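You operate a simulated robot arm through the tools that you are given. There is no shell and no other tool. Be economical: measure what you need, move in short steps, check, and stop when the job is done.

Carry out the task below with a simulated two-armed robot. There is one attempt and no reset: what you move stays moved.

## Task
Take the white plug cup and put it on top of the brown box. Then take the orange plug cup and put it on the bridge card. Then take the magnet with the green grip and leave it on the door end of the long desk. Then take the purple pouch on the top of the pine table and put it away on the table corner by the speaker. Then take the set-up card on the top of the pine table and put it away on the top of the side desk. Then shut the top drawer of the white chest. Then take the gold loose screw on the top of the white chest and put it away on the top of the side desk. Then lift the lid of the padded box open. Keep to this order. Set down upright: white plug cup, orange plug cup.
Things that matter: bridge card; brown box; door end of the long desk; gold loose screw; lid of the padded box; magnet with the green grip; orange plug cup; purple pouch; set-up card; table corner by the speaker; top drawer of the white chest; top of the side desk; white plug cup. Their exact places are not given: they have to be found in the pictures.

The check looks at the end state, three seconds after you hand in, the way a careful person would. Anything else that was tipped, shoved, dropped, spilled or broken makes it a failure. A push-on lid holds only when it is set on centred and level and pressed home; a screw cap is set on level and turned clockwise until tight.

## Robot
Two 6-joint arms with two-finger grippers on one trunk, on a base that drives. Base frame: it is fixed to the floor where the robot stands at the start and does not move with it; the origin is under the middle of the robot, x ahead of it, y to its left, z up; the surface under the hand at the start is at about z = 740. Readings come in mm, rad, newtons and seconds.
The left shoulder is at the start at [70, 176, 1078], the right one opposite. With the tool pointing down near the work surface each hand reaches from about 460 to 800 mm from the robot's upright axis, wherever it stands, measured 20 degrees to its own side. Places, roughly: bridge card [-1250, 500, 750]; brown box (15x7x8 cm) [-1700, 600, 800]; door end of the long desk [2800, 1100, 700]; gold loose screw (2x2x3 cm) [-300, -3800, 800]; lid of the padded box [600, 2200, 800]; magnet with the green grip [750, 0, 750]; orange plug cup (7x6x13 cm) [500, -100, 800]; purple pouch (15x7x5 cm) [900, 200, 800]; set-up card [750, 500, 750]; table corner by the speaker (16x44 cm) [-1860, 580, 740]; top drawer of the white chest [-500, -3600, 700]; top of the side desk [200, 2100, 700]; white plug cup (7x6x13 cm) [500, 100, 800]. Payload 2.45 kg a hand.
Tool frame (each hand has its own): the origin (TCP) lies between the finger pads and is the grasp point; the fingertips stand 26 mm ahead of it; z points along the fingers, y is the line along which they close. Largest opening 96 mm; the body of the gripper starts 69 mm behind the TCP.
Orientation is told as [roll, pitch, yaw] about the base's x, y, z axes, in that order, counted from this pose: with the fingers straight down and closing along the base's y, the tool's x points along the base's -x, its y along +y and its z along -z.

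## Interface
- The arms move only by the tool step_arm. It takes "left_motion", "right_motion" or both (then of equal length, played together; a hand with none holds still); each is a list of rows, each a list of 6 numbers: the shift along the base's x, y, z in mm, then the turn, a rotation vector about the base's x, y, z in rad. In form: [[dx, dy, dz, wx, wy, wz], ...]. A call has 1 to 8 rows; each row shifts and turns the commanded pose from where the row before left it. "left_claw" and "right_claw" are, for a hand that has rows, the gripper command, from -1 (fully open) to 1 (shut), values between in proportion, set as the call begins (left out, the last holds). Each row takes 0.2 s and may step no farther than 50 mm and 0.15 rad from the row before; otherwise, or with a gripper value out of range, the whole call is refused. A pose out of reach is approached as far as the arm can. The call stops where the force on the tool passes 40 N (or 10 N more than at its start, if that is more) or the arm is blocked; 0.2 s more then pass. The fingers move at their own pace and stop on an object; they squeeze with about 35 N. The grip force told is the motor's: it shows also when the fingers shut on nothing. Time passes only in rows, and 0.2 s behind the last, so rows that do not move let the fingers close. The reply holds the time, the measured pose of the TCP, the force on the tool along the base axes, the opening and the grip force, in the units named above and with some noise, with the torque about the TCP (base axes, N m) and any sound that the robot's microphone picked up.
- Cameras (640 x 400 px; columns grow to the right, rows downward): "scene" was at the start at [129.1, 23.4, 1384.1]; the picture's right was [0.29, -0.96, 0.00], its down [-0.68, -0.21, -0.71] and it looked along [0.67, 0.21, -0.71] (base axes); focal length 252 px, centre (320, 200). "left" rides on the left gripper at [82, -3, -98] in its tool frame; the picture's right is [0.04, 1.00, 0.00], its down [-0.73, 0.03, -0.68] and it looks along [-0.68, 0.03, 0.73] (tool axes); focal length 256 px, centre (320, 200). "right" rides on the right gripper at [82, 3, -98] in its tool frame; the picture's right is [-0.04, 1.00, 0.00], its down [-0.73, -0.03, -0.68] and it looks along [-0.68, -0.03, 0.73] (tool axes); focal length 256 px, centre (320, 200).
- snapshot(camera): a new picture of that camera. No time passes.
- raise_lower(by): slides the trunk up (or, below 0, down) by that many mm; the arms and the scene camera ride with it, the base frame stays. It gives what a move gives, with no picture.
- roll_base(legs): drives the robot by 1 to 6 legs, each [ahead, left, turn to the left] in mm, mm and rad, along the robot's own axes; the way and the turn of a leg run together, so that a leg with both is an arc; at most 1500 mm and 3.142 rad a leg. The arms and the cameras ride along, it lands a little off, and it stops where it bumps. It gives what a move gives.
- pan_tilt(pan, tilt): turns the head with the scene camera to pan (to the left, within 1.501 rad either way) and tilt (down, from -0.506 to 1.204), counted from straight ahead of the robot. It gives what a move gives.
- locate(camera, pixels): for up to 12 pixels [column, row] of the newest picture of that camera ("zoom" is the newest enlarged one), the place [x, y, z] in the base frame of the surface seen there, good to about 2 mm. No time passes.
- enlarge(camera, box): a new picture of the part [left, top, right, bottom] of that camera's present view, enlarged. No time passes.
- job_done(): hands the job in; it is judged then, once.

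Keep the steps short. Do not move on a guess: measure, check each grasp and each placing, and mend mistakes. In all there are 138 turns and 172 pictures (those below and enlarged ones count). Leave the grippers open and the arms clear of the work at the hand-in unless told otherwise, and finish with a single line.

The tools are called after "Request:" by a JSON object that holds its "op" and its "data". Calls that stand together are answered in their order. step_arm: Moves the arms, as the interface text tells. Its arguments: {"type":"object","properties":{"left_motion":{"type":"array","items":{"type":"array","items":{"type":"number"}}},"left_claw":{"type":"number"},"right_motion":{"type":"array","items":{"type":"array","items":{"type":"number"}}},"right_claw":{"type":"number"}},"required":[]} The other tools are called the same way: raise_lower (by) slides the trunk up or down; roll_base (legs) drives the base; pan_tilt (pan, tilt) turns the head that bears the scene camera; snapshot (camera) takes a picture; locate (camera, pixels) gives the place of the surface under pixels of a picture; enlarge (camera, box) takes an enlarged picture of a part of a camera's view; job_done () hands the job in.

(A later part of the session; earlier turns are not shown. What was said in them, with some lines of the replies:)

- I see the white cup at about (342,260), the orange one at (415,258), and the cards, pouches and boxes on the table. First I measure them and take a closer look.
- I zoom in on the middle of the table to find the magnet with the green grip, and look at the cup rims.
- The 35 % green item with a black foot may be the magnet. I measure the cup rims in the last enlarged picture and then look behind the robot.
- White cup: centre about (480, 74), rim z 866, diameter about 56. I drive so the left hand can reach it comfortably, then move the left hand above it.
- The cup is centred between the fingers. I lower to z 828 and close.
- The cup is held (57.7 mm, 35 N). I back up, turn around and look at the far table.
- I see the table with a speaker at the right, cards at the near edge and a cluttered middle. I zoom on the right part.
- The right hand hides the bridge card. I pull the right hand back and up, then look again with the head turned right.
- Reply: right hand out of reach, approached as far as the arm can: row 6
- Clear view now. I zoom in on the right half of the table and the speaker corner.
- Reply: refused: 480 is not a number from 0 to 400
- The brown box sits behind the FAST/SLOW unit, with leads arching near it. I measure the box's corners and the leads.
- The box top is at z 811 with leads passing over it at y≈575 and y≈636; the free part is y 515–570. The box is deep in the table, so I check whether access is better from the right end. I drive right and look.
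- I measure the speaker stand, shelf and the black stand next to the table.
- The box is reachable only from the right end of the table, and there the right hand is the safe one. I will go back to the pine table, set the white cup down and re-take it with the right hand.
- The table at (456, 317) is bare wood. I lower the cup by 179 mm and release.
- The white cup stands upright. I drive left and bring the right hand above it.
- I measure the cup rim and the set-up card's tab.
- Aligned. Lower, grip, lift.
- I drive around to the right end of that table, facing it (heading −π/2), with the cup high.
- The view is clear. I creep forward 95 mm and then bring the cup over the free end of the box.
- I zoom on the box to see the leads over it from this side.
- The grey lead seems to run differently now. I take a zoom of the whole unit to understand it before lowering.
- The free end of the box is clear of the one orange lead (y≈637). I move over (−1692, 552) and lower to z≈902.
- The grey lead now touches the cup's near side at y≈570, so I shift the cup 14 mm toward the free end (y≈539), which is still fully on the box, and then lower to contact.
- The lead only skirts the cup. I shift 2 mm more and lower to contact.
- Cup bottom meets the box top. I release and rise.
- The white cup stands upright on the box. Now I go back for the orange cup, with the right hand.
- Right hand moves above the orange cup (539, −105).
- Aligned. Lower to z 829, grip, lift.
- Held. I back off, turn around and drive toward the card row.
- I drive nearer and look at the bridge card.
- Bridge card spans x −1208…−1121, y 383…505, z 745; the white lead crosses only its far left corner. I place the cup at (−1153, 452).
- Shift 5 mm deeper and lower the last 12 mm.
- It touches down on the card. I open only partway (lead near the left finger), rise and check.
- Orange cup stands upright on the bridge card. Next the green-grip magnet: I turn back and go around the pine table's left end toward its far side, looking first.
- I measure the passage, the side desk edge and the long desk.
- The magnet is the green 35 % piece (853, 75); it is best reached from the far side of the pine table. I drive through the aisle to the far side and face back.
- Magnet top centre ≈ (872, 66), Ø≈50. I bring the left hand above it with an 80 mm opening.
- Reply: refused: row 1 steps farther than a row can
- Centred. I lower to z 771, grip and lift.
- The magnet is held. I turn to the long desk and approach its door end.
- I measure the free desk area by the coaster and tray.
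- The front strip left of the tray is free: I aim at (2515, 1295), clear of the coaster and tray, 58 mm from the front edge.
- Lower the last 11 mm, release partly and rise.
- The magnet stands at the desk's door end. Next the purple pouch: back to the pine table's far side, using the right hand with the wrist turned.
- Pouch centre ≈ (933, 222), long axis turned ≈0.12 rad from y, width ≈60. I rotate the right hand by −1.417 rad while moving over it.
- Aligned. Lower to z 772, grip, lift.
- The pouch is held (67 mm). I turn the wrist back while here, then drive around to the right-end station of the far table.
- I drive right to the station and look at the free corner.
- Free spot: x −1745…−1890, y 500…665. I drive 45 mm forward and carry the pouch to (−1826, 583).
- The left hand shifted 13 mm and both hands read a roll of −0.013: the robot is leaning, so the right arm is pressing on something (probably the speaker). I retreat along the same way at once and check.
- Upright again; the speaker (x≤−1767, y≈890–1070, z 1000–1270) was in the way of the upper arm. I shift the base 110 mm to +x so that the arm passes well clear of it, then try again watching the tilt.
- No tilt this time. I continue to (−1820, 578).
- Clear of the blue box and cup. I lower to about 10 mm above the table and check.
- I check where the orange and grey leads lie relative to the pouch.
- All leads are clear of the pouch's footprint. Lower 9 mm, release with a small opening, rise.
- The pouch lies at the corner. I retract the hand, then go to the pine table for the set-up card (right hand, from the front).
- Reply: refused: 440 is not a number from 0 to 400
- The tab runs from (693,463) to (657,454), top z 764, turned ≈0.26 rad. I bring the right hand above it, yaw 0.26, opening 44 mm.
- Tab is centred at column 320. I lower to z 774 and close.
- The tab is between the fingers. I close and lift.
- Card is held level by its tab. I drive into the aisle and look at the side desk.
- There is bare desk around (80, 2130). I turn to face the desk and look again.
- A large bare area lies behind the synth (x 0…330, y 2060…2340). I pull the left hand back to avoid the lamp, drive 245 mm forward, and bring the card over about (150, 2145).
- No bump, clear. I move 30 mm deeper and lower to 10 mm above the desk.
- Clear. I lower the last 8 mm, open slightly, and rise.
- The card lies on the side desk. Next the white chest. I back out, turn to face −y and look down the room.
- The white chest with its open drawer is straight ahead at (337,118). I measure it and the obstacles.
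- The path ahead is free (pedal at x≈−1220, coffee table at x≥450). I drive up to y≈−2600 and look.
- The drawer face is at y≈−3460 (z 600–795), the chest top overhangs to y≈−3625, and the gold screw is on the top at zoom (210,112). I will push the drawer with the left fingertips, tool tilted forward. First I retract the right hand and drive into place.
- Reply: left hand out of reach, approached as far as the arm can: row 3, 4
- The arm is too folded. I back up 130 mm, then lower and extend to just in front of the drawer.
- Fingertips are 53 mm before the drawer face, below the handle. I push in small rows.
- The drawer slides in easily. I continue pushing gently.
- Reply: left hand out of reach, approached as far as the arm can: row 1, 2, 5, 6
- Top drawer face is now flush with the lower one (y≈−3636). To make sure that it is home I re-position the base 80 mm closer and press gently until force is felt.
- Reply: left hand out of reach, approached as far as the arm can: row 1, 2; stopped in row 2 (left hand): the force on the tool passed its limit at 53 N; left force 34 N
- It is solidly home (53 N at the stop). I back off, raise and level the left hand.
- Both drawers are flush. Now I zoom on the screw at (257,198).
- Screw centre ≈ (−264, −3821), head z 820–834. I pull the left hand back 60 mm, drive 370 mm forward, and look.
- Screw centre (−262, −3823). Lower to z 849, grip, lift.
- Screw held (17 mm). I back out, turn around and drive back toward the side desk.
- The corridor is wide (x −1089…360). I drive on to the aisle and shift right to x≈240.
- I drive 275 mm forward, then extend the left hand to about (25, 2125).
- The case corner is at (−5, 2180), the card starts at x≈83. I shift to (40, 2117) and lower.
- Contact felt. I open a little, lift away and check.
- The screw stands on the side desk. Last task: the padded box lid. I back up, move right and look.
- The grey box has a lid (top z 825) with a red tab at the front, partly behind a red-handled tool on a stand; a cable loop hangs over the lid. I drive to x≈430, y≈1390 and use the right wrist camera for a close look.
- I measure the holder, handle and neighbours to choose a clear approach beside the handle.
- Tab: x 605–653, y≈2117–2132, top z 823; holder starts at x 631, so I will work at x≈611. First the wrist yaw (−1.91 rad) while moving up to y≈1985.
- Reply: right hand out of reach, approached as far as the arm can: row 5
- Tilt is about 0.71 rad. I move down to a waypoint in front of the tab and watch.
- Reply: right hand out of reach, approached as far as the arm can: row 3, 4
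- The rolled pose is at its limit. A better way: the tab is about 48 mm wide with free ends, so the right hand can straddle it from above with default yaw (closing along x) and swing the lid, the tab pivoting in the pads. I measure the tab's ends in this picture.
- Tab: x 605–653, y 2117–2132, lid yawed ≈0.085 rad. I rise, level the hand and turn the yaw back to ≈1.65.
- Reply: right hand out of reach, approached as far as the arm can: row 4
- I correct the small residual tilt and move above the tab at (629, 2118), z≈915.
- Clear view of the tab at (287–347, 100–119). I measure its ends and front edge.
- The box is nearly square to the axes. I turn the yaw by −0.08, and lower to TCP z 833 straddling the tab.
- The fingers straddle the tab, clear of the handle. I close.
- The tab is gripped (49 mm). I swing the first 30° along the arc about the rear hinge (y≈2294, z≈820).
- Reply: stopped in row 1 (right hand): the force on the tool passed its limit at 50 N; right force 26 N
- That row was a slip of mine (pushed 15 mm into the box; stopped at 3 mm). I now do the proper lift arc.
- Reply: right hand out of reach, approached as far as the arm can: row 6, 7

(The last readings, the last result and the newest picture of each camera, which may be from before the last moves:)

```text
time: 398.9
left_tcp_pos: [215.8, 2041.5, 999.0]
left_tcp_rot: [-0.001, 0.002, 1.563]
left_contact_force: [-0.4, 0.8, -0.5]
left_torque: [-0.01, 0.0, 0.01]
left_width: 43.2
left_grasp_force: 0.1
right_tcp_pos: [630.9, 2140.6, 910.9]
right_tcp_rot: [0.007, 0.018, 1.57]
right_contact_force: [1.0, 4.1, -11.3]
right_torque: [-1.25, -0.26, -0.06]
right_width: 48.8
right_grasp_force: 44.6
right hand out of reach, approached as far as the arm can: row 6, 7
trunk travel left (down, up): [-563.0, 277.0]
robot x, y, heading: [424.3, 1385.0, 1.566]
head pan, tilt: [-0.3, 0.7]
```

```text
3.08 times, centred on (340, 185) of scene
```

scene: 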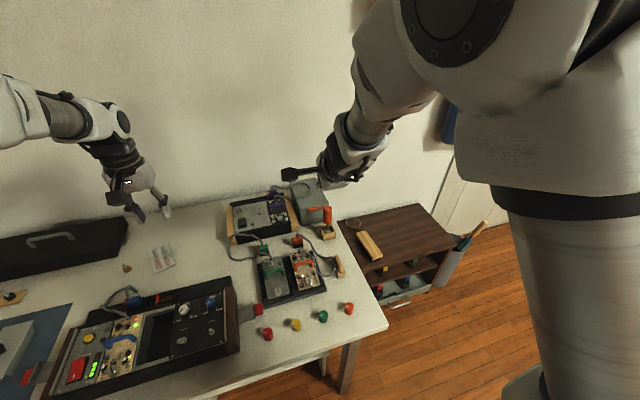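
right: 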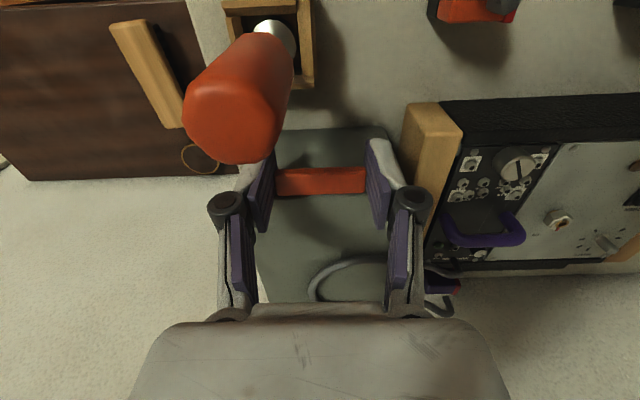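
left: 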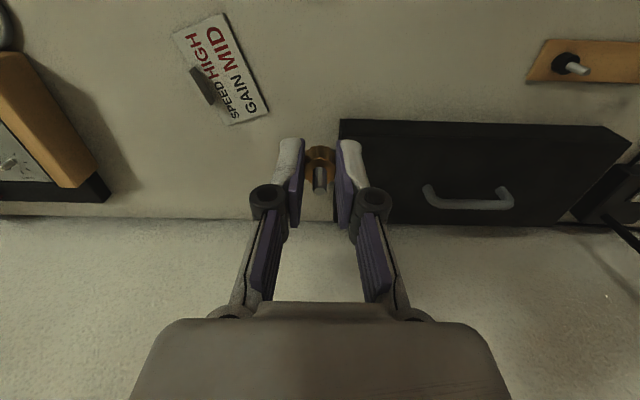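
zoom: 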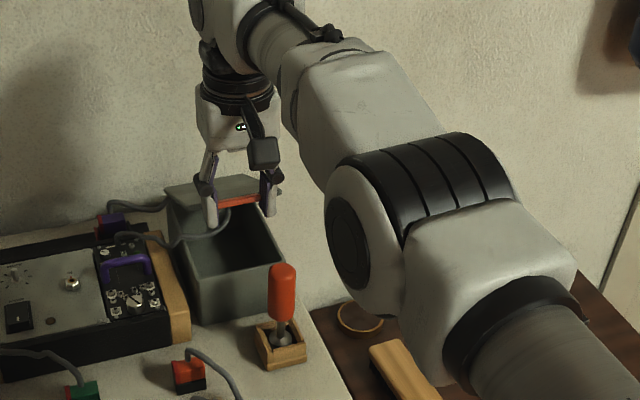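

The lid is opening (≈28°). To gain reach I tilt the hand forward as the arc goes on.

Request:
{"op": "step_arm", "data": {"right_motion": [[0, 2, 3, 0.1, 0, 0], [0, 6, 10, 0.1, 0, 0], [0, 11, 16, 0.12, 0, 0], [0, 13, 14, 0.13, 0, 0], [0, 15.5, 12, 0.1, 0, 0]]}}

Request:
{"op": "enlarge", "data": {"camera": "scene", "box": [280, 120, 400, 250]}}

```text
time: 400.1
left_tcp_pos: [214.9, 2039.3, 999.9]
left_tcp_rot: [0.001, 0.001, 1.562]
left_contact_force: [0.0, 0.1, 0.7]
left_torque: [0.02, 0.02, -0.03]
left_width: 43.1
left_grasp_force: 0.1
right_tcp_pos: [632.5, 2185.9, 971.5]
right_tcp_rot: [0.007, -0.539, 1.571]
right_contact_force: [0.0, 0.3, -0.6]
right_torque: [0.01, 0.02, 0.0]
right_width: 0.3
right_grasp_force: 28.4
trunk travel left (down, up): [-563.0, 277.0]
robot x, y, heading: [423.7, 1384.8, 1.565]
head pan, tilt: [-0.3, 0.7]
```

```text
3.08 times, centred on (340, 185) of scene
```

zoom: 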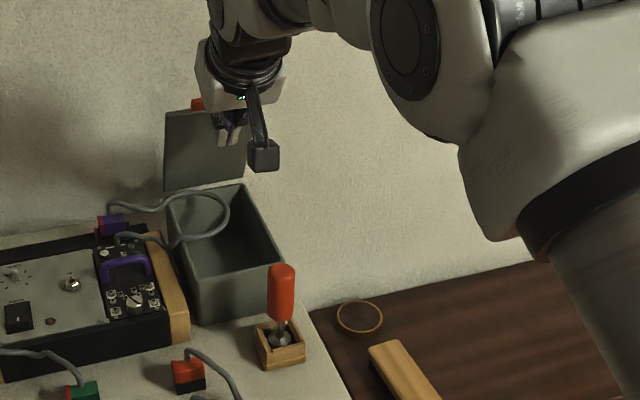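

The grip slipped off but the lid has swung up and stands at the back. I withdraw the hand carefully and check whether it stays open.

Request:
{"op": "step_arm", "data": {"right_motion": [[0, -15, 8, 0, 0, 0], [0, -30, 15, 0, 0, 0], [0, -40, 15, -0.1, 0, 0], [0, -45, 10, -0.15, 0, 0], [0, -45, 0, -0.15, 0, 0], [0, -45, 0, -0.13, 0, 0]]}}

Request:
{"op": "enlarge", "data": {"camera": "scene", "box": [260, 120, 400, 260]}}

Request:
{"op": "locate", "data": {"camera": "zoom", "pixels": [[200, 150], [200, 180], [210, 120], [250, 165], [190, 200]]}}

```text
time: 401.5
left_tcp_pos: [215.0, 2039.5, 999.4]
left_tcp_rot: [0.001, -0.001, 1.562]
left_contact_force: [0.9, 0.8, 0.6]
left_torque: [0.02, -0.02, 0.0]
left_width: 43.1
left_grasp_force: 0.0
right_tcp_pos: [630.8, 1963.5, 1016.6]
right_tcp_rot: [0.007, 0.002, 1.57]
right_contact_force: [0.4, -1.4, 0.5]
right_torque: [0.08, 0.02, 0.0]
right_width: 0.0
right_grasp_force: 28.5
trunk travel left (down, up): [-563.0, 277.0]
robot x, y, heading: [429.1, 1383.9, 1.564]
head pan, tilt: [-0.3, 0.7]
```

```text
2.86 times, centred on (330, 190) of scene
```

zoom: 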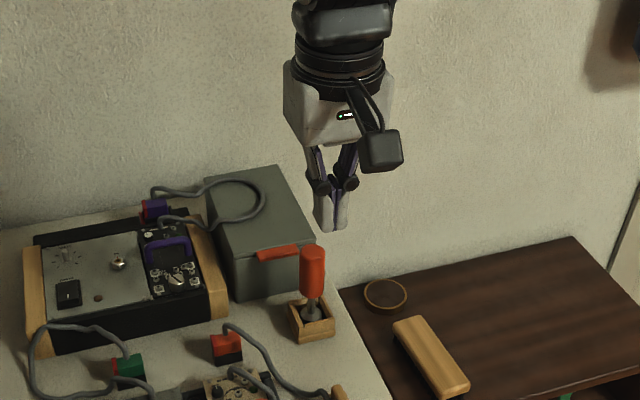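

```text
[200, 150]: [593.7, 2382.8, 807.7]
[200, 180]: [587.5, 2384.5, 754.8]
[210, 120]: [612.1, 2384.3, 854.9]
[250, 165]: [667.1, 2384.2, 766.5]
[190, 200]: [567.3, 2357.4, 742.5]
```

The lid fell back: it had only leaned on the fingers. It must be pushed past vertical (the wall is 90 mm behind the hinge, so it can lean there). I move the base 45 mm closer for reach (leaves the same gap as used at the pine table) and re-grip the tab.

Request:
{"op": "roll_base", "data": {"legs": [[45, 0, 0]]}}

Request:
{"op": "step_arm", "data": {"right_motion": [[0, 30, -20, 0, 0, 0], [0, 40, -30, 0, 0, 0], [0, 40, -30, 0, 0, 0], [0, 0, 0, 0, 0, 0]], "right_claw": -1}}

Request:
{"op": "snapshot", "data": {"camera": "right"}}

```text
time: 402.4
left_tcp_pos: [216.2, 2082.9, 1000.3]
left_tcp_rot: [-0.001, -0.002, 1.561]
left_contact_force: [-0.1, -0.4, -0.1]
left_torque: [-0.02, 0.02, 0.0]
left_width: 43.2
left_grasp_force: 0.1
right_tcp_pos: [632.3, 2008.1, 1018.2]
right_tcp_rot: [0.006, -0.001, 1.57]
right_contact_force: [-0.2, -0.4, 0.0]
right_torque: [-0.01, 0.0, 0.02]
right_width: 0.0
right_grasp_force: 28.3
trunk travel left (down, up): [-563.0, 277.0]
robot x, y, heading: [427.6, 1428.6, 1.568]
head pan, tilt: [-0.3, 0.7]
```

```text
time: 403.4
left_tcp_pos: [215.3, 2083.2, 1000.7]
left_tcp_rot: [0.0, -0.002, 1.563]
left_contact_force: [-0.5, -0.4, 0.4]
left_torque: [0.02, 0.0, 0.02]
left_width: 43.0
left_grasp_force: 0.1
right_tcp_pos: [631.9, 2119.0, 939.7]
right_tcp_rot: [0.006, -0.004, 1.571]
right_contact_force: [0.6, 0.0, 0.7]
right_torque: [0.05, -0.02, 0.04]
right_width: 95.8
right_grasp_force: 0.0
trunk travel left (down, up): [-563.0, 277.0]
robot x, y, heading: [429.3, 1426.6, 1.563]
head pan, tilt: [-0.3, 0.7]
```

```text
39 pictures are left
```

right: 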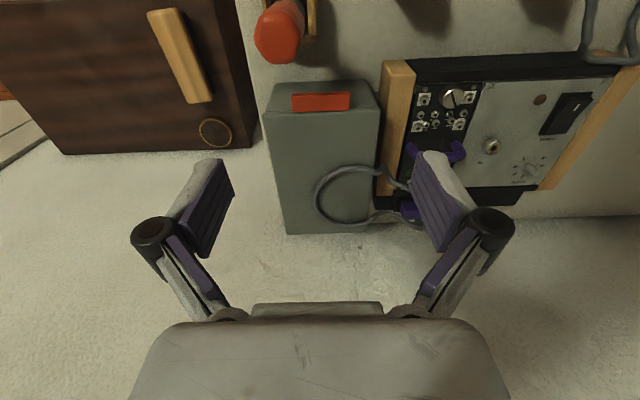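

Request:
{"op": "locate", "data": {"camera": "right", "pixels": [[293, 103], [348, 101], [321, 95], [321, 108], [270, 112], [374, 108], [286, 233], [370, 228], [321, 112]]}}

```text
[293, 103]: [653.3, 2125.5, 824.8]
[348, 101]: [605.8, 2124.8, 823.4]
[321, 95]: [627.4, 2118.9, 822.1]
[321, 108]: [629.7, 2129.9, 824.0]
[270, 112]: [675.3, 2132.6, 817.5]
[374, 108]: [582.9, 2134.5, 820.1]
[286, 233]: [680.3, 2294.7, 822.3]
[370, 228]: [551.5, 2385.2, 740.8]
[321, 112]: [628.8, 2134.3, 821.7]
```

Everything unchanged. This time I go deeper (TCP z 818) so that the tab sits at the pads' centre and can pivot there, then close.

Request:
{"op": "step_arm", "data": {"right_motion": [[-2, 0, -40, 0, 0, 0], [0, 0, -40, 0, 0, 0], [0, 0, -30, 0, 0, 0], [0, 0, -11, 0, 0, 0], [0, 0, 0, 0, 0, 0]]}}

Request:
{"op": "step_arm", "data": {"right_motion": [[0, 0, 0, 0, 0, 0], [0, 0, 0, 0, 0, 0], [0, 0, 0, 0, 0, 0]], "right_claw": 1}}

```text
time: 404.4
left_tcp_pos: [217.3, 2080.5, 1004.3]
left_tcp_rot: [0.0, -0.006, 1.56]
left_contact_force: [0.4, 0.9, -0.3]
left_torque: [-0.02, 0.01, 0.0]
left_width: 43.4
left_grasp_force: 0.0
right_tcp_pos: [631.6, 2122.7, 830.1]
right_tcp_rot: [0.005, -0.025, 1.568]
right_contact_force: [1.9, -15.5, 31.9]
right_torque: [0.17, -0.08, -0.14]
right_width: 97.0
right_grasp_force: 0.3
trunk travel left (down, up): [-563.0, 277.0]
robot x, y, heading: [430.3, 1432.3, 1.565]
head pan, tilt: [-0.3, 0.7]
stopped in row 5 (right hand): the force on the tool passed its limit at 47 N (the readings are from after the stop); the commanded pose is now the measured one
```

```text
time: 404.8
left_tcp_pos: [217.6, 2072.3, 1009.5]
left_tcp_rot: [-0.001, -0.013, 1.558]
left_contact_force: [-0.7, -0.6, 1.3]
left_torque: [0.04, 0.01, -0.03]
left_width: 43.3
left_grasp_force: 0.0
right_tcp_pos: [632.7, 2123.5, 849.1]
right_tcp_rot: [0.006, -0.061, 1.569]
right_contact_force: [14.5, 3.9, 47.4]
right_torque: [-0.8, -0.94, 0.14]
right_width: 24.7
right_grasp_force: 36.9
trunk travel left (down, up): [-563.0, 277.0]
robot x, y, heading: [432.5, 1428.8, 1.56]
head pan, tilt: [-0.3, 0.7]
stopped in row 1 (right hand): the force on the tool passed its limit at 58 N (the readings are from after the stop); the commanded pose is now the measured one
```

A fingertip landed on the lid's front edge and pressed down. I rise at once, open and look.

Request:
{"op": "step_arm", "data": {"right_motion": [[0, 0, 20, 0, 0, 0], [0, 0, 30, 0, 0, 0], [0, 0, 40, 0, 0, 0]]}}

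Request:
{"op": "step_arm", "data": {"right_motion": [[0, -10, 0, 0, 0, 0], [0, 0, 0, 0, 0, 0], [0, 0, 0, 0, 0, 0]], "right_claw": -1}}

Request:
{"op": "snapshot", "data": {"camera": "right"}}

Request:
{"op": "locate", "data": {"camera": "right", "pixels": [[293, 103], [348, 101], [321, 95], [321, 108], [321, 114], [270, 112], [374, 110], [290, 230]]}}

```text
time: 405.6
left_tcp_pos: [215.5, 2083.2, 999.9]
left_tcp_rot: [0.0, -0.003, 1.559]
left_contact_force: [1.0, 0.1, -0.8]
left_torque: [0.0, -0.02, 0.04]
left_width: 42.8
left_grasp_force: 0.2
right_tcp_pos: [631.9, 2126.1, 918.1]
right_tcp_rot: [0.004, -0.024, 1.572]
right_contact_force: [0.7, -0.7, -0.3]
right_torque: [0.04, 0.03, 0.01]
right_width: 0.0
right_grasp_force: 28.5
trunk travel left (down, up): [-563.0, 277.0]
robot x, y, heading: [430.2, 1431.3, 1.563]
head pan, tilt: [-0.3, 0.7]
```

```text
time: 406.4
left_tcp_pos: [216.2, 2084.5, 999.7]
left_tcp_rot: [0.001, 0.0, 1.559]
left_contact_force: [0.3, 0.3, 0.0]
left_torque: [-0.02, 0.01, 0.02]
left_width: 43.5
left_grasp_force: 0.0
right_tcp_pos: [632.1, 2118.0, 916.4]
right_tcp_rot: [0.004, -0.024, 1.57]
right_contact_force: [0.2, -0.4, 0.1]
right_torque: [0.0, 0.04, 0.0]
right_width: 95.8
right_grasp_force: 0.0
trunk travel left (down, up): [-563.0, 277.0]
robot x, y, heading: [424.5, 1427.3, 1.561]
head pan, tilt: [-0.3, 0.7]
```

```text
38 pictures are left
```

right: 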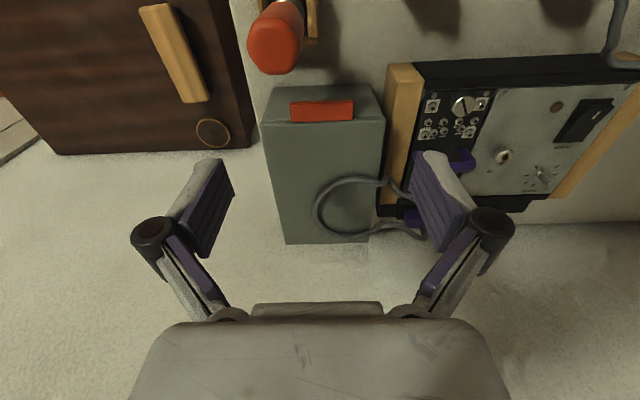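

```text
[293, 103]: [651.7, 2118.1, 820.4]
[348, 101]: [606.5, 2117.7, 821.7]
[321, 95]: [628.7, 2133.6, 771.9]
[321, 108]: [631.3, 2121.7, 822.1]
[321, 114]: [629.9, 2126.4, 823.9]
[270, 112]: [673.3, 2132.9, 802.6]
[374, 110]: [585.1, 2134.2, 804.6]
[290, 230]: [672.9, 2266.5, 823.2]
```

The camera housing probably touched the red handle's top when I went deeper than z≈831. I return to the depth that worked (z 834, y 2118).

Request:
{"op": "step_arm", "data": {"right_motion": [[-2.5, 0, -35, -0.024, 0, 0], [0, 0, -30, 0, 0, 0], [0, 0, -17, 0, 0, 0], [0, 0, 0, 0, 0, 0]]}}

Request:
{"op": "enlarge", "data": {"camera": "scene", "box": [280, 130, 400, 260]}}

```text
time: 407.4
left_tcp_pos: [216.3, 2085.0, 1000.9]
left_tcp_rot: [0.0, 0.002, 1.559]
left_contact_force: [0.3, -0.1, 0.4]
left_torque: [-0.04, 0.01, -0.01]
left_width: 43.3
left_grasp_force: 0.0
right_tcp_pos: [627.8, 2117.0, 835.2]
right_tcp_rot: [0.003, 0.0, 1.569]
right_contact_force: [-0.7, 0.0, -0.2]
right_torque: [0.03, 0.01, 0.03]
right_width: 95.8
right_grasp_force: 0.1
trunk travel left (down, up): [-563.0, 277.0]
robot x, y, heading: [428.6, 1427.6, 1.56]
head pan, tilt: [-0.3, 0.7]
```

```text
3.08 times, centred on (340, 195) of scene
```

zoom: 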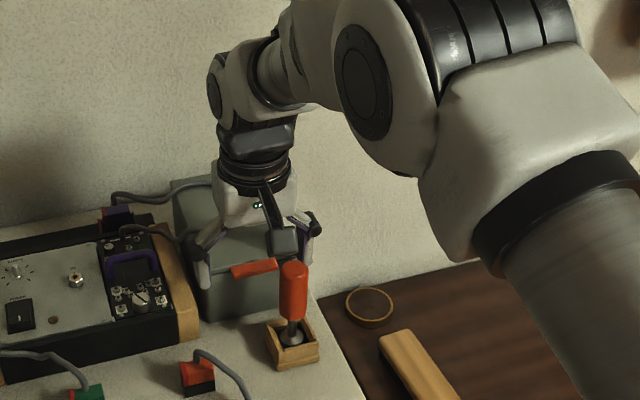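

No contact. Close, then lift along the arc without tilt.

Request:
{"op": "step_arm", "data": {"right_motion": [[0, 0, 0, 0, 0, 0], [0, 0, 0, 0, 0, 0], [0, 0, 0, 0, 0, 0]], "right_claw": 1}}

Request:
{"op": "step_arm", "data": {"right_motion": [[0, 0.5, 8, 0, 0, 0], [0, 1, 14, 0, 0, 0], [0, 2, 14, 0, 0, 0], [0, 3.5, 14.5, 0, 0, 0], [0, 5, 14, 0, 0, 0], [0, 6, 13.5, 0, 0, 0], [0, 7, 13, 0, 0, 0], [0, 8.5, 12, 0, 0, 0]]}}

Request:
{"op": "enlarge", "data": {"camera": "scene", "box": [280, 110, 400, 250]}}

```text
time: 408.2
left_tcp_pos: [218.8, 2084.8, 1000.6]
left_tcp_rot: [0.001, -0.003, 1.559]
left_contact_force: [-0.3, 0.4, -0.5]
left_torque: [0.01, -0.01, -0.04]
left_width: 43.2
left_grasp_force: 0.1
right_tcp_pos: [630.6, 2116.9, 836.0]
right_tcp_rot: [0.007, -0.003, 1.569]
right_contact_force: [17.7, 3.1, 9.8]
right_torque: [0.48, -0.77, -0.21]
right_width: 49.5
right_grasp_force: 44.7
trunk travel left (down, up): [-563.0, 277.0]
robot x, y, heading: [429.7, 1429.0, 1.562]
head pan, tilt: [-0.3, 0.7]
```

```text
time: 410.0
left_tcp_pos: [218.6, 2084.1, 999.7]
left_tcp_rot: [0.002, -0.001, 1.561]
left_contact_force: [-0.2, 0.6, -0.4]
left_torque: [0.02, -0.02, -0.02]
left_width: 43.0
left_grasp_force: 0.0
right_tcp_pos: [631.2, 2150.9, 938.3]
right_tcp_rot: [0.005, 0.0, 1.569]
right_contact_force: [7.8, -6.6, -4.5]
right_torque: [-1.47, 0.03, 0.02]
right_width: 49.4
right_grasp_force: 45.1
trunk travel left (down, up): [-563.0, 277.0]
robot x, y, heading: [431.5, 1430.5, 1.561]
head pan, tilt: [-0.3, 0.7]
```

```text
2.86 times, centred on (340, 180) of scene
```

zoom: 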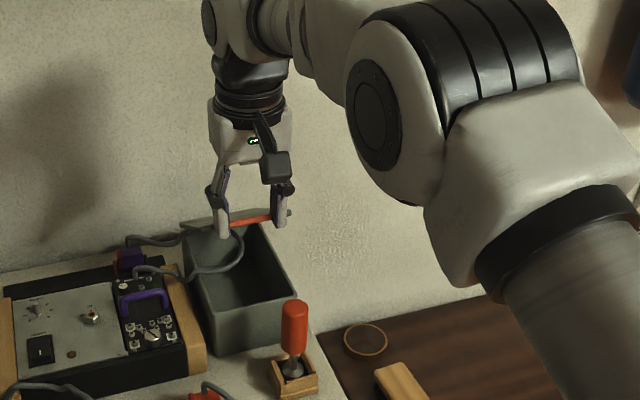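

Still gripped at ≈37°. I continue to ≈55° with slight tilts, compensated so that the tab stays on its arc.

Request:
{"op": "step_arm", "data": {"right_motion": [[0, 6, 7.5, 0.04, 0, 0], [0, 5.5, 7, 0.04, 0, 0], [0, 6, 6.5, 0.05, 0, 0], [0, 5.8, 6, 0.06, 0, 0], [0, 6.3, 5.8, 0.06, 0, 0], [0, 6.3, 5.5, 0.06, 0, 0]]}}

Request:
{"op": "enlarge", "data": {"camera": "scene", "box": [280, 110, 400, 250]}}

```text
time: 411.4
left_tcp_pos: [216.0, 2084.6, 1000.1]
left_tcp_rot: [0.0, -0.002, 1.558]
left_contact_force: [-0.4, -0.4, -1.0]
left_torque: [-0.01, 0.02, 0.02]
left_width: 43.3
left_grasp_force: 0.2
right_tcp_pos: [630.1, 2186.7, 976.9]
right_tcp_rot: [0.006, -0.313, 1.571]
right_contact_force: [5.5, -6.8, -2.4]
right_torque: [-1.46, -0.07, 0.15]
right_width: 49.6
right_grasp_force: 45.0
trunk travel left (down, up): [-563.0, 277.0]
robot x, y, heading: [429.4, 1427.0, 1.56]
head pan, tilt: [-0.3, 0.7]
```

```text
2.86 times, centred on (340, 180) of scene
```

zoom: 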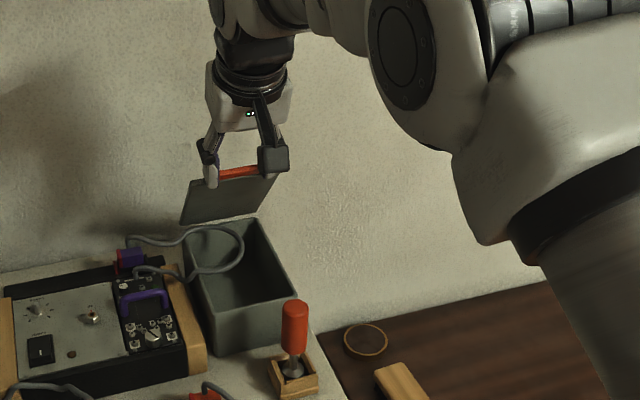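

Still gripped at ≈54°. I continue to ≈78°.

Request:
{"op": "step_arm", "data": {"right_motion": [[0, 14.1, 9.5, 0.08, 0, 0], [0, 15, 7.7, 0.08, 0, 0], [0, 15.8, 5.9, 0.08, 0, 0], [0, 16.5, 4, 0.08, 0, 0]]}}

```text
time: 412.4
left_tcp_pos: [217.7, 2084.3, 999.4]
left_tcp_rot: [0.0, 0.001, 1.56]
left_contact_force: [-0.4, -0.2, 0.6]
left_torque: [-0.01, 0.02, -0.03]
left_width: 43.2
left_grasp_force: 0.1
right_tcp_pos: [630.4, 2248.2, 1004.7]
right_tcp_rot: [0.005, -0.63, 1.569]
right_contact_force: [3.3, -5.7, -5.5]
right_torque: [-1.48, -0.08, 0.15]
right_width: 49.7
right_grasp_force: 44.6
trunk travel left (down, up): [-563.0, 277.0]
robot x, y, heading: [429.1, 1427.5, 1.561]
head pan, tilt: [-0.3, 0.7]
```

Request:
{"op": "step_arm", "data": {"right_motion": [[0, 17, 2, 0.08, 0, 0], [0, 17.2, 0.1, 0.08, 0, 0], [0, 17.3, -1.8, 0.08, 0, 0], [0, 17.1, -3.7, 0.08, 0, 0]]}}

Request:
{"op": "enlarge", "data": {"camera": "scene", "box": [280, 90, 400, 250]}}

```text
time: 413.4
left_tcp_pos: [217.4, 2082.9, 1000.8]
left_tcp_rot: [0.001, -0.001, 1.561]
left_contact_force: [-0.1, 0.0, -0.1]
left_torque: [-0.01, -0.05, -0.02]
left_width: 43.1
left_grasp_force: 0.1
right_tcp_pos: [631.2, 2314.6, 1004.0]
right_tcp_rot: [0.008, -0.957, 1.569]
right_contact_force: [4.5, -4.9, 8.7]
right_torque: [-1.04, -0.52, -0.23]
right_width: 49.7
right_grasp_force: 44.4
trunk travel left (down, up): [-563.0, 277.0]
robot x, y, heading: [432.5, 1429.7, 1.563]
head pan, tilt: [-0.3, 0.7]
```

```text
2.50 times, centred on (340, 170) of scene
```

zoom: 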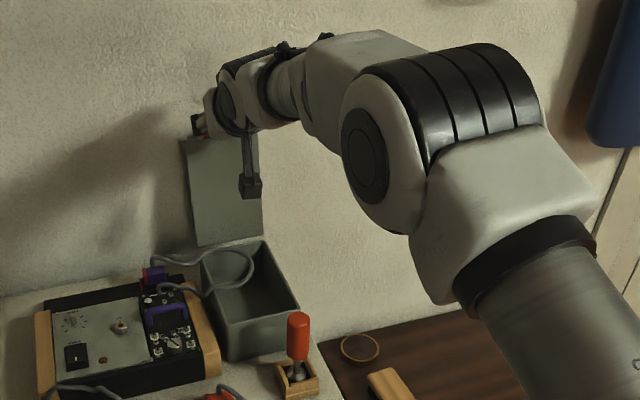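

The lid is ≈10° past vertical. One more small push, then I open the fingers.

Request:
{"op": "step_arm", "data": {"right_motion": [[0, 8, -2, 0.03, 0, 0], [0, 8, -2.5, 0.03, 0, 0], [0, 0, 0, 0, 0, 0]]}}

Request:
{"op": "step_arm", "data": {"right_motion": [[0, 0, 0, 0, 0, 0], [0, 0, 0, 0, 0, 0], [0, 0, 0, 0, 0, 0]], "right_claw": -0.5}}

Request:
{"op": "enlarge", "data": {"camera": "scene", "box": [280, 90, 400, 250]}}

```text
time: 414.2
left_tcp_pos: [216.3, 2082.0, 1001.3]
left_tcp_rot: [0.0, -0.005, 1.559]
left_contact_force: [-0.6, 0.0, 0.3]
left_torque: [-0.02, 0.0, -0.01]
left_width: 42.8
left_grasp_force: 0.0
right_tcp_pos: [630.8, 2329.8, 999.9]
right_tcp_rot: [0.008, -1.014, 1.566]
right_contact_force: [3.9, -6.7, 10.9]
right_torque: [-0.51, -0.31, -0.27]
right_width: 49.3
right_grasp_force: 44.8
trunk travel left (down, up): [-563.0, 277.0]
robot x, y, heading: [425.9, 1429.7, 1.559]
head pan, tilt: [-0.3, 0.7]
```

```text
time: 415.0
left_tcp_pos: [216.1, 2084.5, 999.4]
left_tcp_rot: [-0.001, 0.001, 1.561]
left_contact_force: [0.2, -0.4, -0.8]
left_torque: [-0.02, 0.02, 0.01]
left_width: 42.9
left_grasp_force: 0.1
right_tcp_pos: [630.0, 2330.7, 995.7]
right_tcp_rot: [0.006, -1.01, 1.569]
right_contact_force: [0.6, -0.1, 0.4]
right_torque: [0.01, 0.02, 0.02]
right_width: 72.0
right_grasp_force: 0.0
trunk travel left (down, up): [-563.0, 277.0]
robot x, y, heading: [427.1, 1428.6, 1.559]
head pan, tilt: [-0.3, 0.7]
```

```text
2.50 times, centred on (340, 170) of scene
```

zoom: 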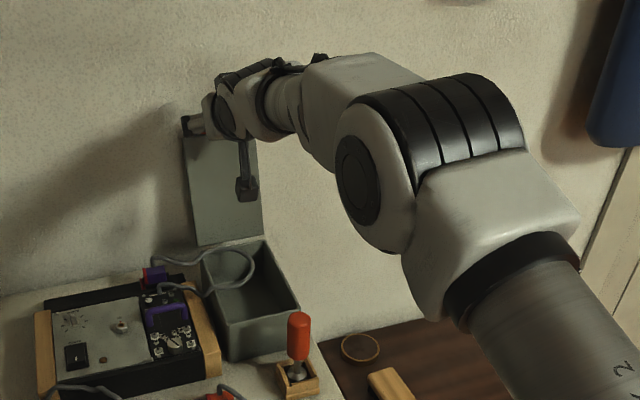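

I withdraw straight back along the tool axis and check the lid.

Request:
{"op": "step_arm", "data": {"right_motion": [[0, -17, 10.6, 0, 0, 0], [0, -25, 16, 0, 0, 0], [0, -34, 20, 0, 0, 0], [0, -42, 15, -0.1, 0, 0], [0, -45, 0, -0.15, 0, 0], [0, -45, 0, -0.15, 0, 0], [0, -45, 0, -0.15, 0, 0], [0, -45, 0, -0.15, 0, 0]]}}

Request:
{"op": "enlarge", "data": {"camera": "scene", "box": [260, 90, 420, 260]}}

```text
time: 416.8
left_tcp_pos: [215.7, 2083.2, 999.3]
left_tcp_rot: [0.001, -0.002, 1.56]
left_contact_force: [0.1, 0.4, 0.1]
left_torque: [0.01, 0.01, 0.02]
left_width: 43.5
left_grasp_force: 0.1
right_tcp_pos: [630.3, 2058.3, 1047.2]
right_tcp_rot: [0.006, -0.31, 1.57]
right_contact_force: [0.0, -0.6, -0.7]
right_torque: [0.0, -0.02, -0.02]
right_width: 72.1
right_grasp_force: 0.1
right hand out of reach, approached as far as the arm can: row 3, 4
trunk travel left (down, up): [-563.0, 277.0]
robot x, y, heading: [427.3, 1433.1, 1.559]
head pan, tilt: [-0.3, 0.7]
```

```text
2.35 times, centred on (340, 175) of scene
```

zoom: 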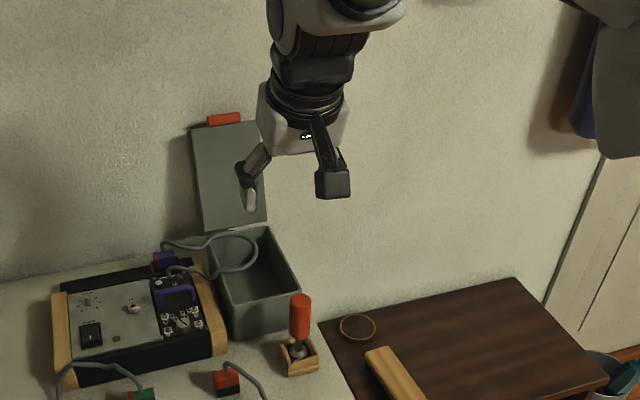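

The lid stands open on its own. I level the hand, back the robot away, open the grippers and take a last look.

Request:
{"op": "step_arm", "data": {"right_motion": [[0, -30, 0, -0.15, 0, 0], [0, -30, 0, -0.15, 0, 0], [0, -30, 0, 0, 0, 0]], "right_claw": -1, "left_motion": [[0, -30, 5, 0, 0, 0], [0, -30, 5, 0, 0, 0], [0, -30, 5, 0, 0, 0]], "left_claw": -1}}

Request:
{"op": "roll_base", "data": {"legs": [[-280, 0, 0]]}}

Request:
{"op": "pan_tilt", "data": {"pan": 0.0, "tilt": 0.55}}

Request:
{"op": "snapshot", "data": {"camera": "scene"}}

Request:
{"op": "enlarge", "data": {"camera": "scene", "box": [150, 130, 420, 300]}}

Request:
{"op": "pan_tilt", "data": {"pan": 1.5, "tilt": 0.45}}

Request:
{"op": "snapshot", "data": {"camera": "scene"}}

```text
time: 417.6
left_tcp_pos: [216.8, 1992.2, 1018.0]
left_tcp_rot: [0.0, -0.006, 1.56]
left_contact_force: [0.5, -0.6, 0.5]
left_torque: [0.06, -0.06, 0.02]
left_width: 96.2
left_grasp_force: 0.1
right_tcp_pos: [630.7, 1966.3, 1051.0]
right_tcp_rot: [0.005, -0.013, 1.568]
right_contact_force: [-1.1, -0.5, 1.5]
right_torque: [0.01, -0.02, -0.01]
right_width: 95.9
right_grasp_force: 0.1
trunk travel left (down, up): [-563.0, 277.0]
robot x, y, heading: [433.2, 1429.9, 1.56]
head pan, tilt: [-0.3, 0.7]
```

```text
time: 419.6
left_tcp_pos: [215.2, 1719.6, 1016.7]
left_tcp_rot: [0.0, -0.001, 1.557]
left_contact_force: [0.0, 0.0, 0.4]
left_torque: [0.01, 0.01, 0.01]
left_width: 95.8
left_grasp_force: 0.0
right_tcp_pos: [629.6, 1693.9, 1048.4]
right_tcp_rot: [0.004, -0.01, 1.569]
right_contact_force: [-0.7, 0.0, 0.7]
right_torque: [0.0, -0.01, 0.01]
right_width: 96.1
right_grasp_force: 0.0
trunk travel left (down, up): [-563.0, 277.0]
robot x, y, heading: [424.6, 1154.2, 1.56]
head pan, tilt: [-0.3, 0.7]
```

```text
time: 420.4
left_tcp_pos: [214.7, 1720.6, 1016.5]
left_tcp_rot: [0.001, -0.001, 1.559]
left_contact_force: [0.0, -0.1, 0.8]
left_torque: [-0.03, -0.02, 0.01]
left_width: 95.7
left_grasp_force: 0.1
right_tcp_pos: [629.1, 1694.4, 1048.4]
right_tcp_rot: [0.004, -0.011, 1.568]
right_contact_force: [1.0, 1.5, 0.3]
right_torque: [-0.03, 0.02, -0.02]
right_width: 96.0
right_grasp_force: 0.1
trunk travel left (down, up): [-563.0, 277.0]
robot x, y, heading: [424.6, 1152.5, 1.557]
head pan, tilt: [0.0, 0.55]
```

```text
31 pictures are left
```

scene: 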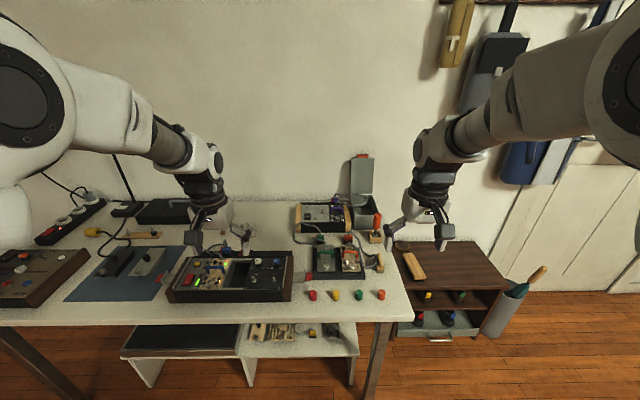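

```text
2.35 times, centred on (285, 215) of scene
```

zoom: 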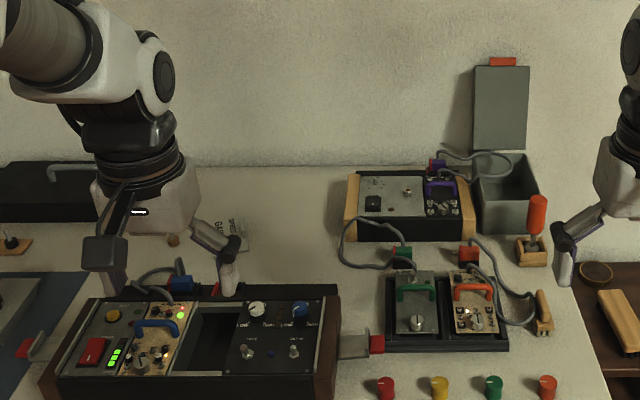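

```text
time: 421.9
left_tcp_pos: [216.0, 1720.6, 1016.9]
left_tcp_rot: [0.0, -0.001, 1.557]
left_contact_force: [0.0, -0.3, 0.0]
left_torque: [0.03, -0.01, -0.05]
left_width: 95.8
left_grasp_force: 0.0
right_tcp_pos: [628.9, 1693.3, 1047.6]
right_tcp_rot: [0.002, -0.011, 1.567]
right_contact_force: [0.0, -0.4, 0.4]
right_torque: [0.01, -0.01, 0.0]
right_width: 96.0
right_grasp_force: 0.0
trunk travel left (down, up): [-563.0, 277.0]
robot x, y, heading: [423.0, 1158.3, 1.559]
head pan, tilt: [1.499, 0.45]
```

```text
29 pictures are left
```

scene: 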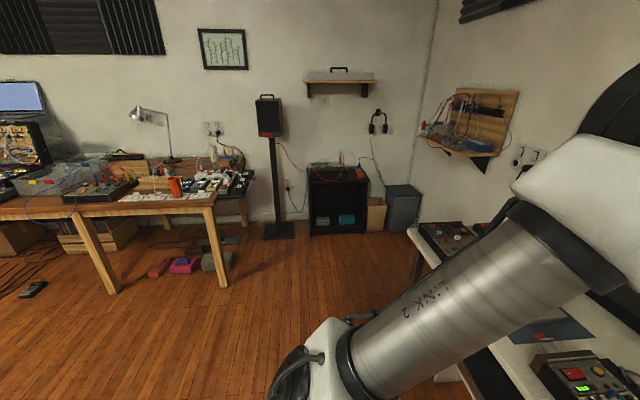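

The speaker stands upright. A last zoom on the cups.

Request:
{"op": "enlarge", "data": {"camera": "scene", "box": [140, 120, 260, 210]}}

```text
4.44 times, centred on (200, 165) of scene
```

zoom: 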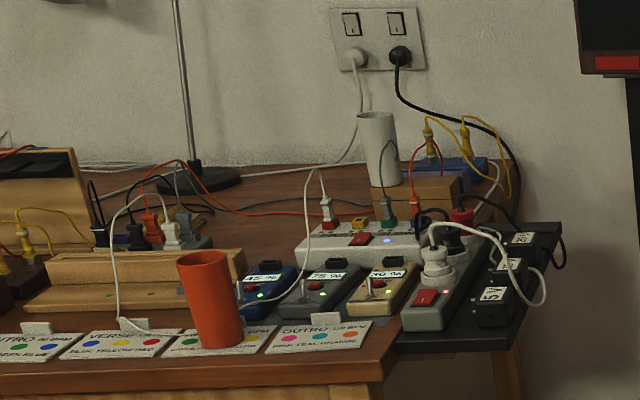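

All eight goals look met in the pictures: the cups are upright, the drawer is shut and the lid is open. The grippers are open and clear, so I hand in.

Request:
{"op": "job_done", "data": {}}

```text
The job is handed in.
```

All eight steps were done in order and handed in; along the way the right arm leaned briefly on the speaker and the right hand pressed on the padded box and probably the red-handled tool in front of it, and all three still stood in place in the last pictures.
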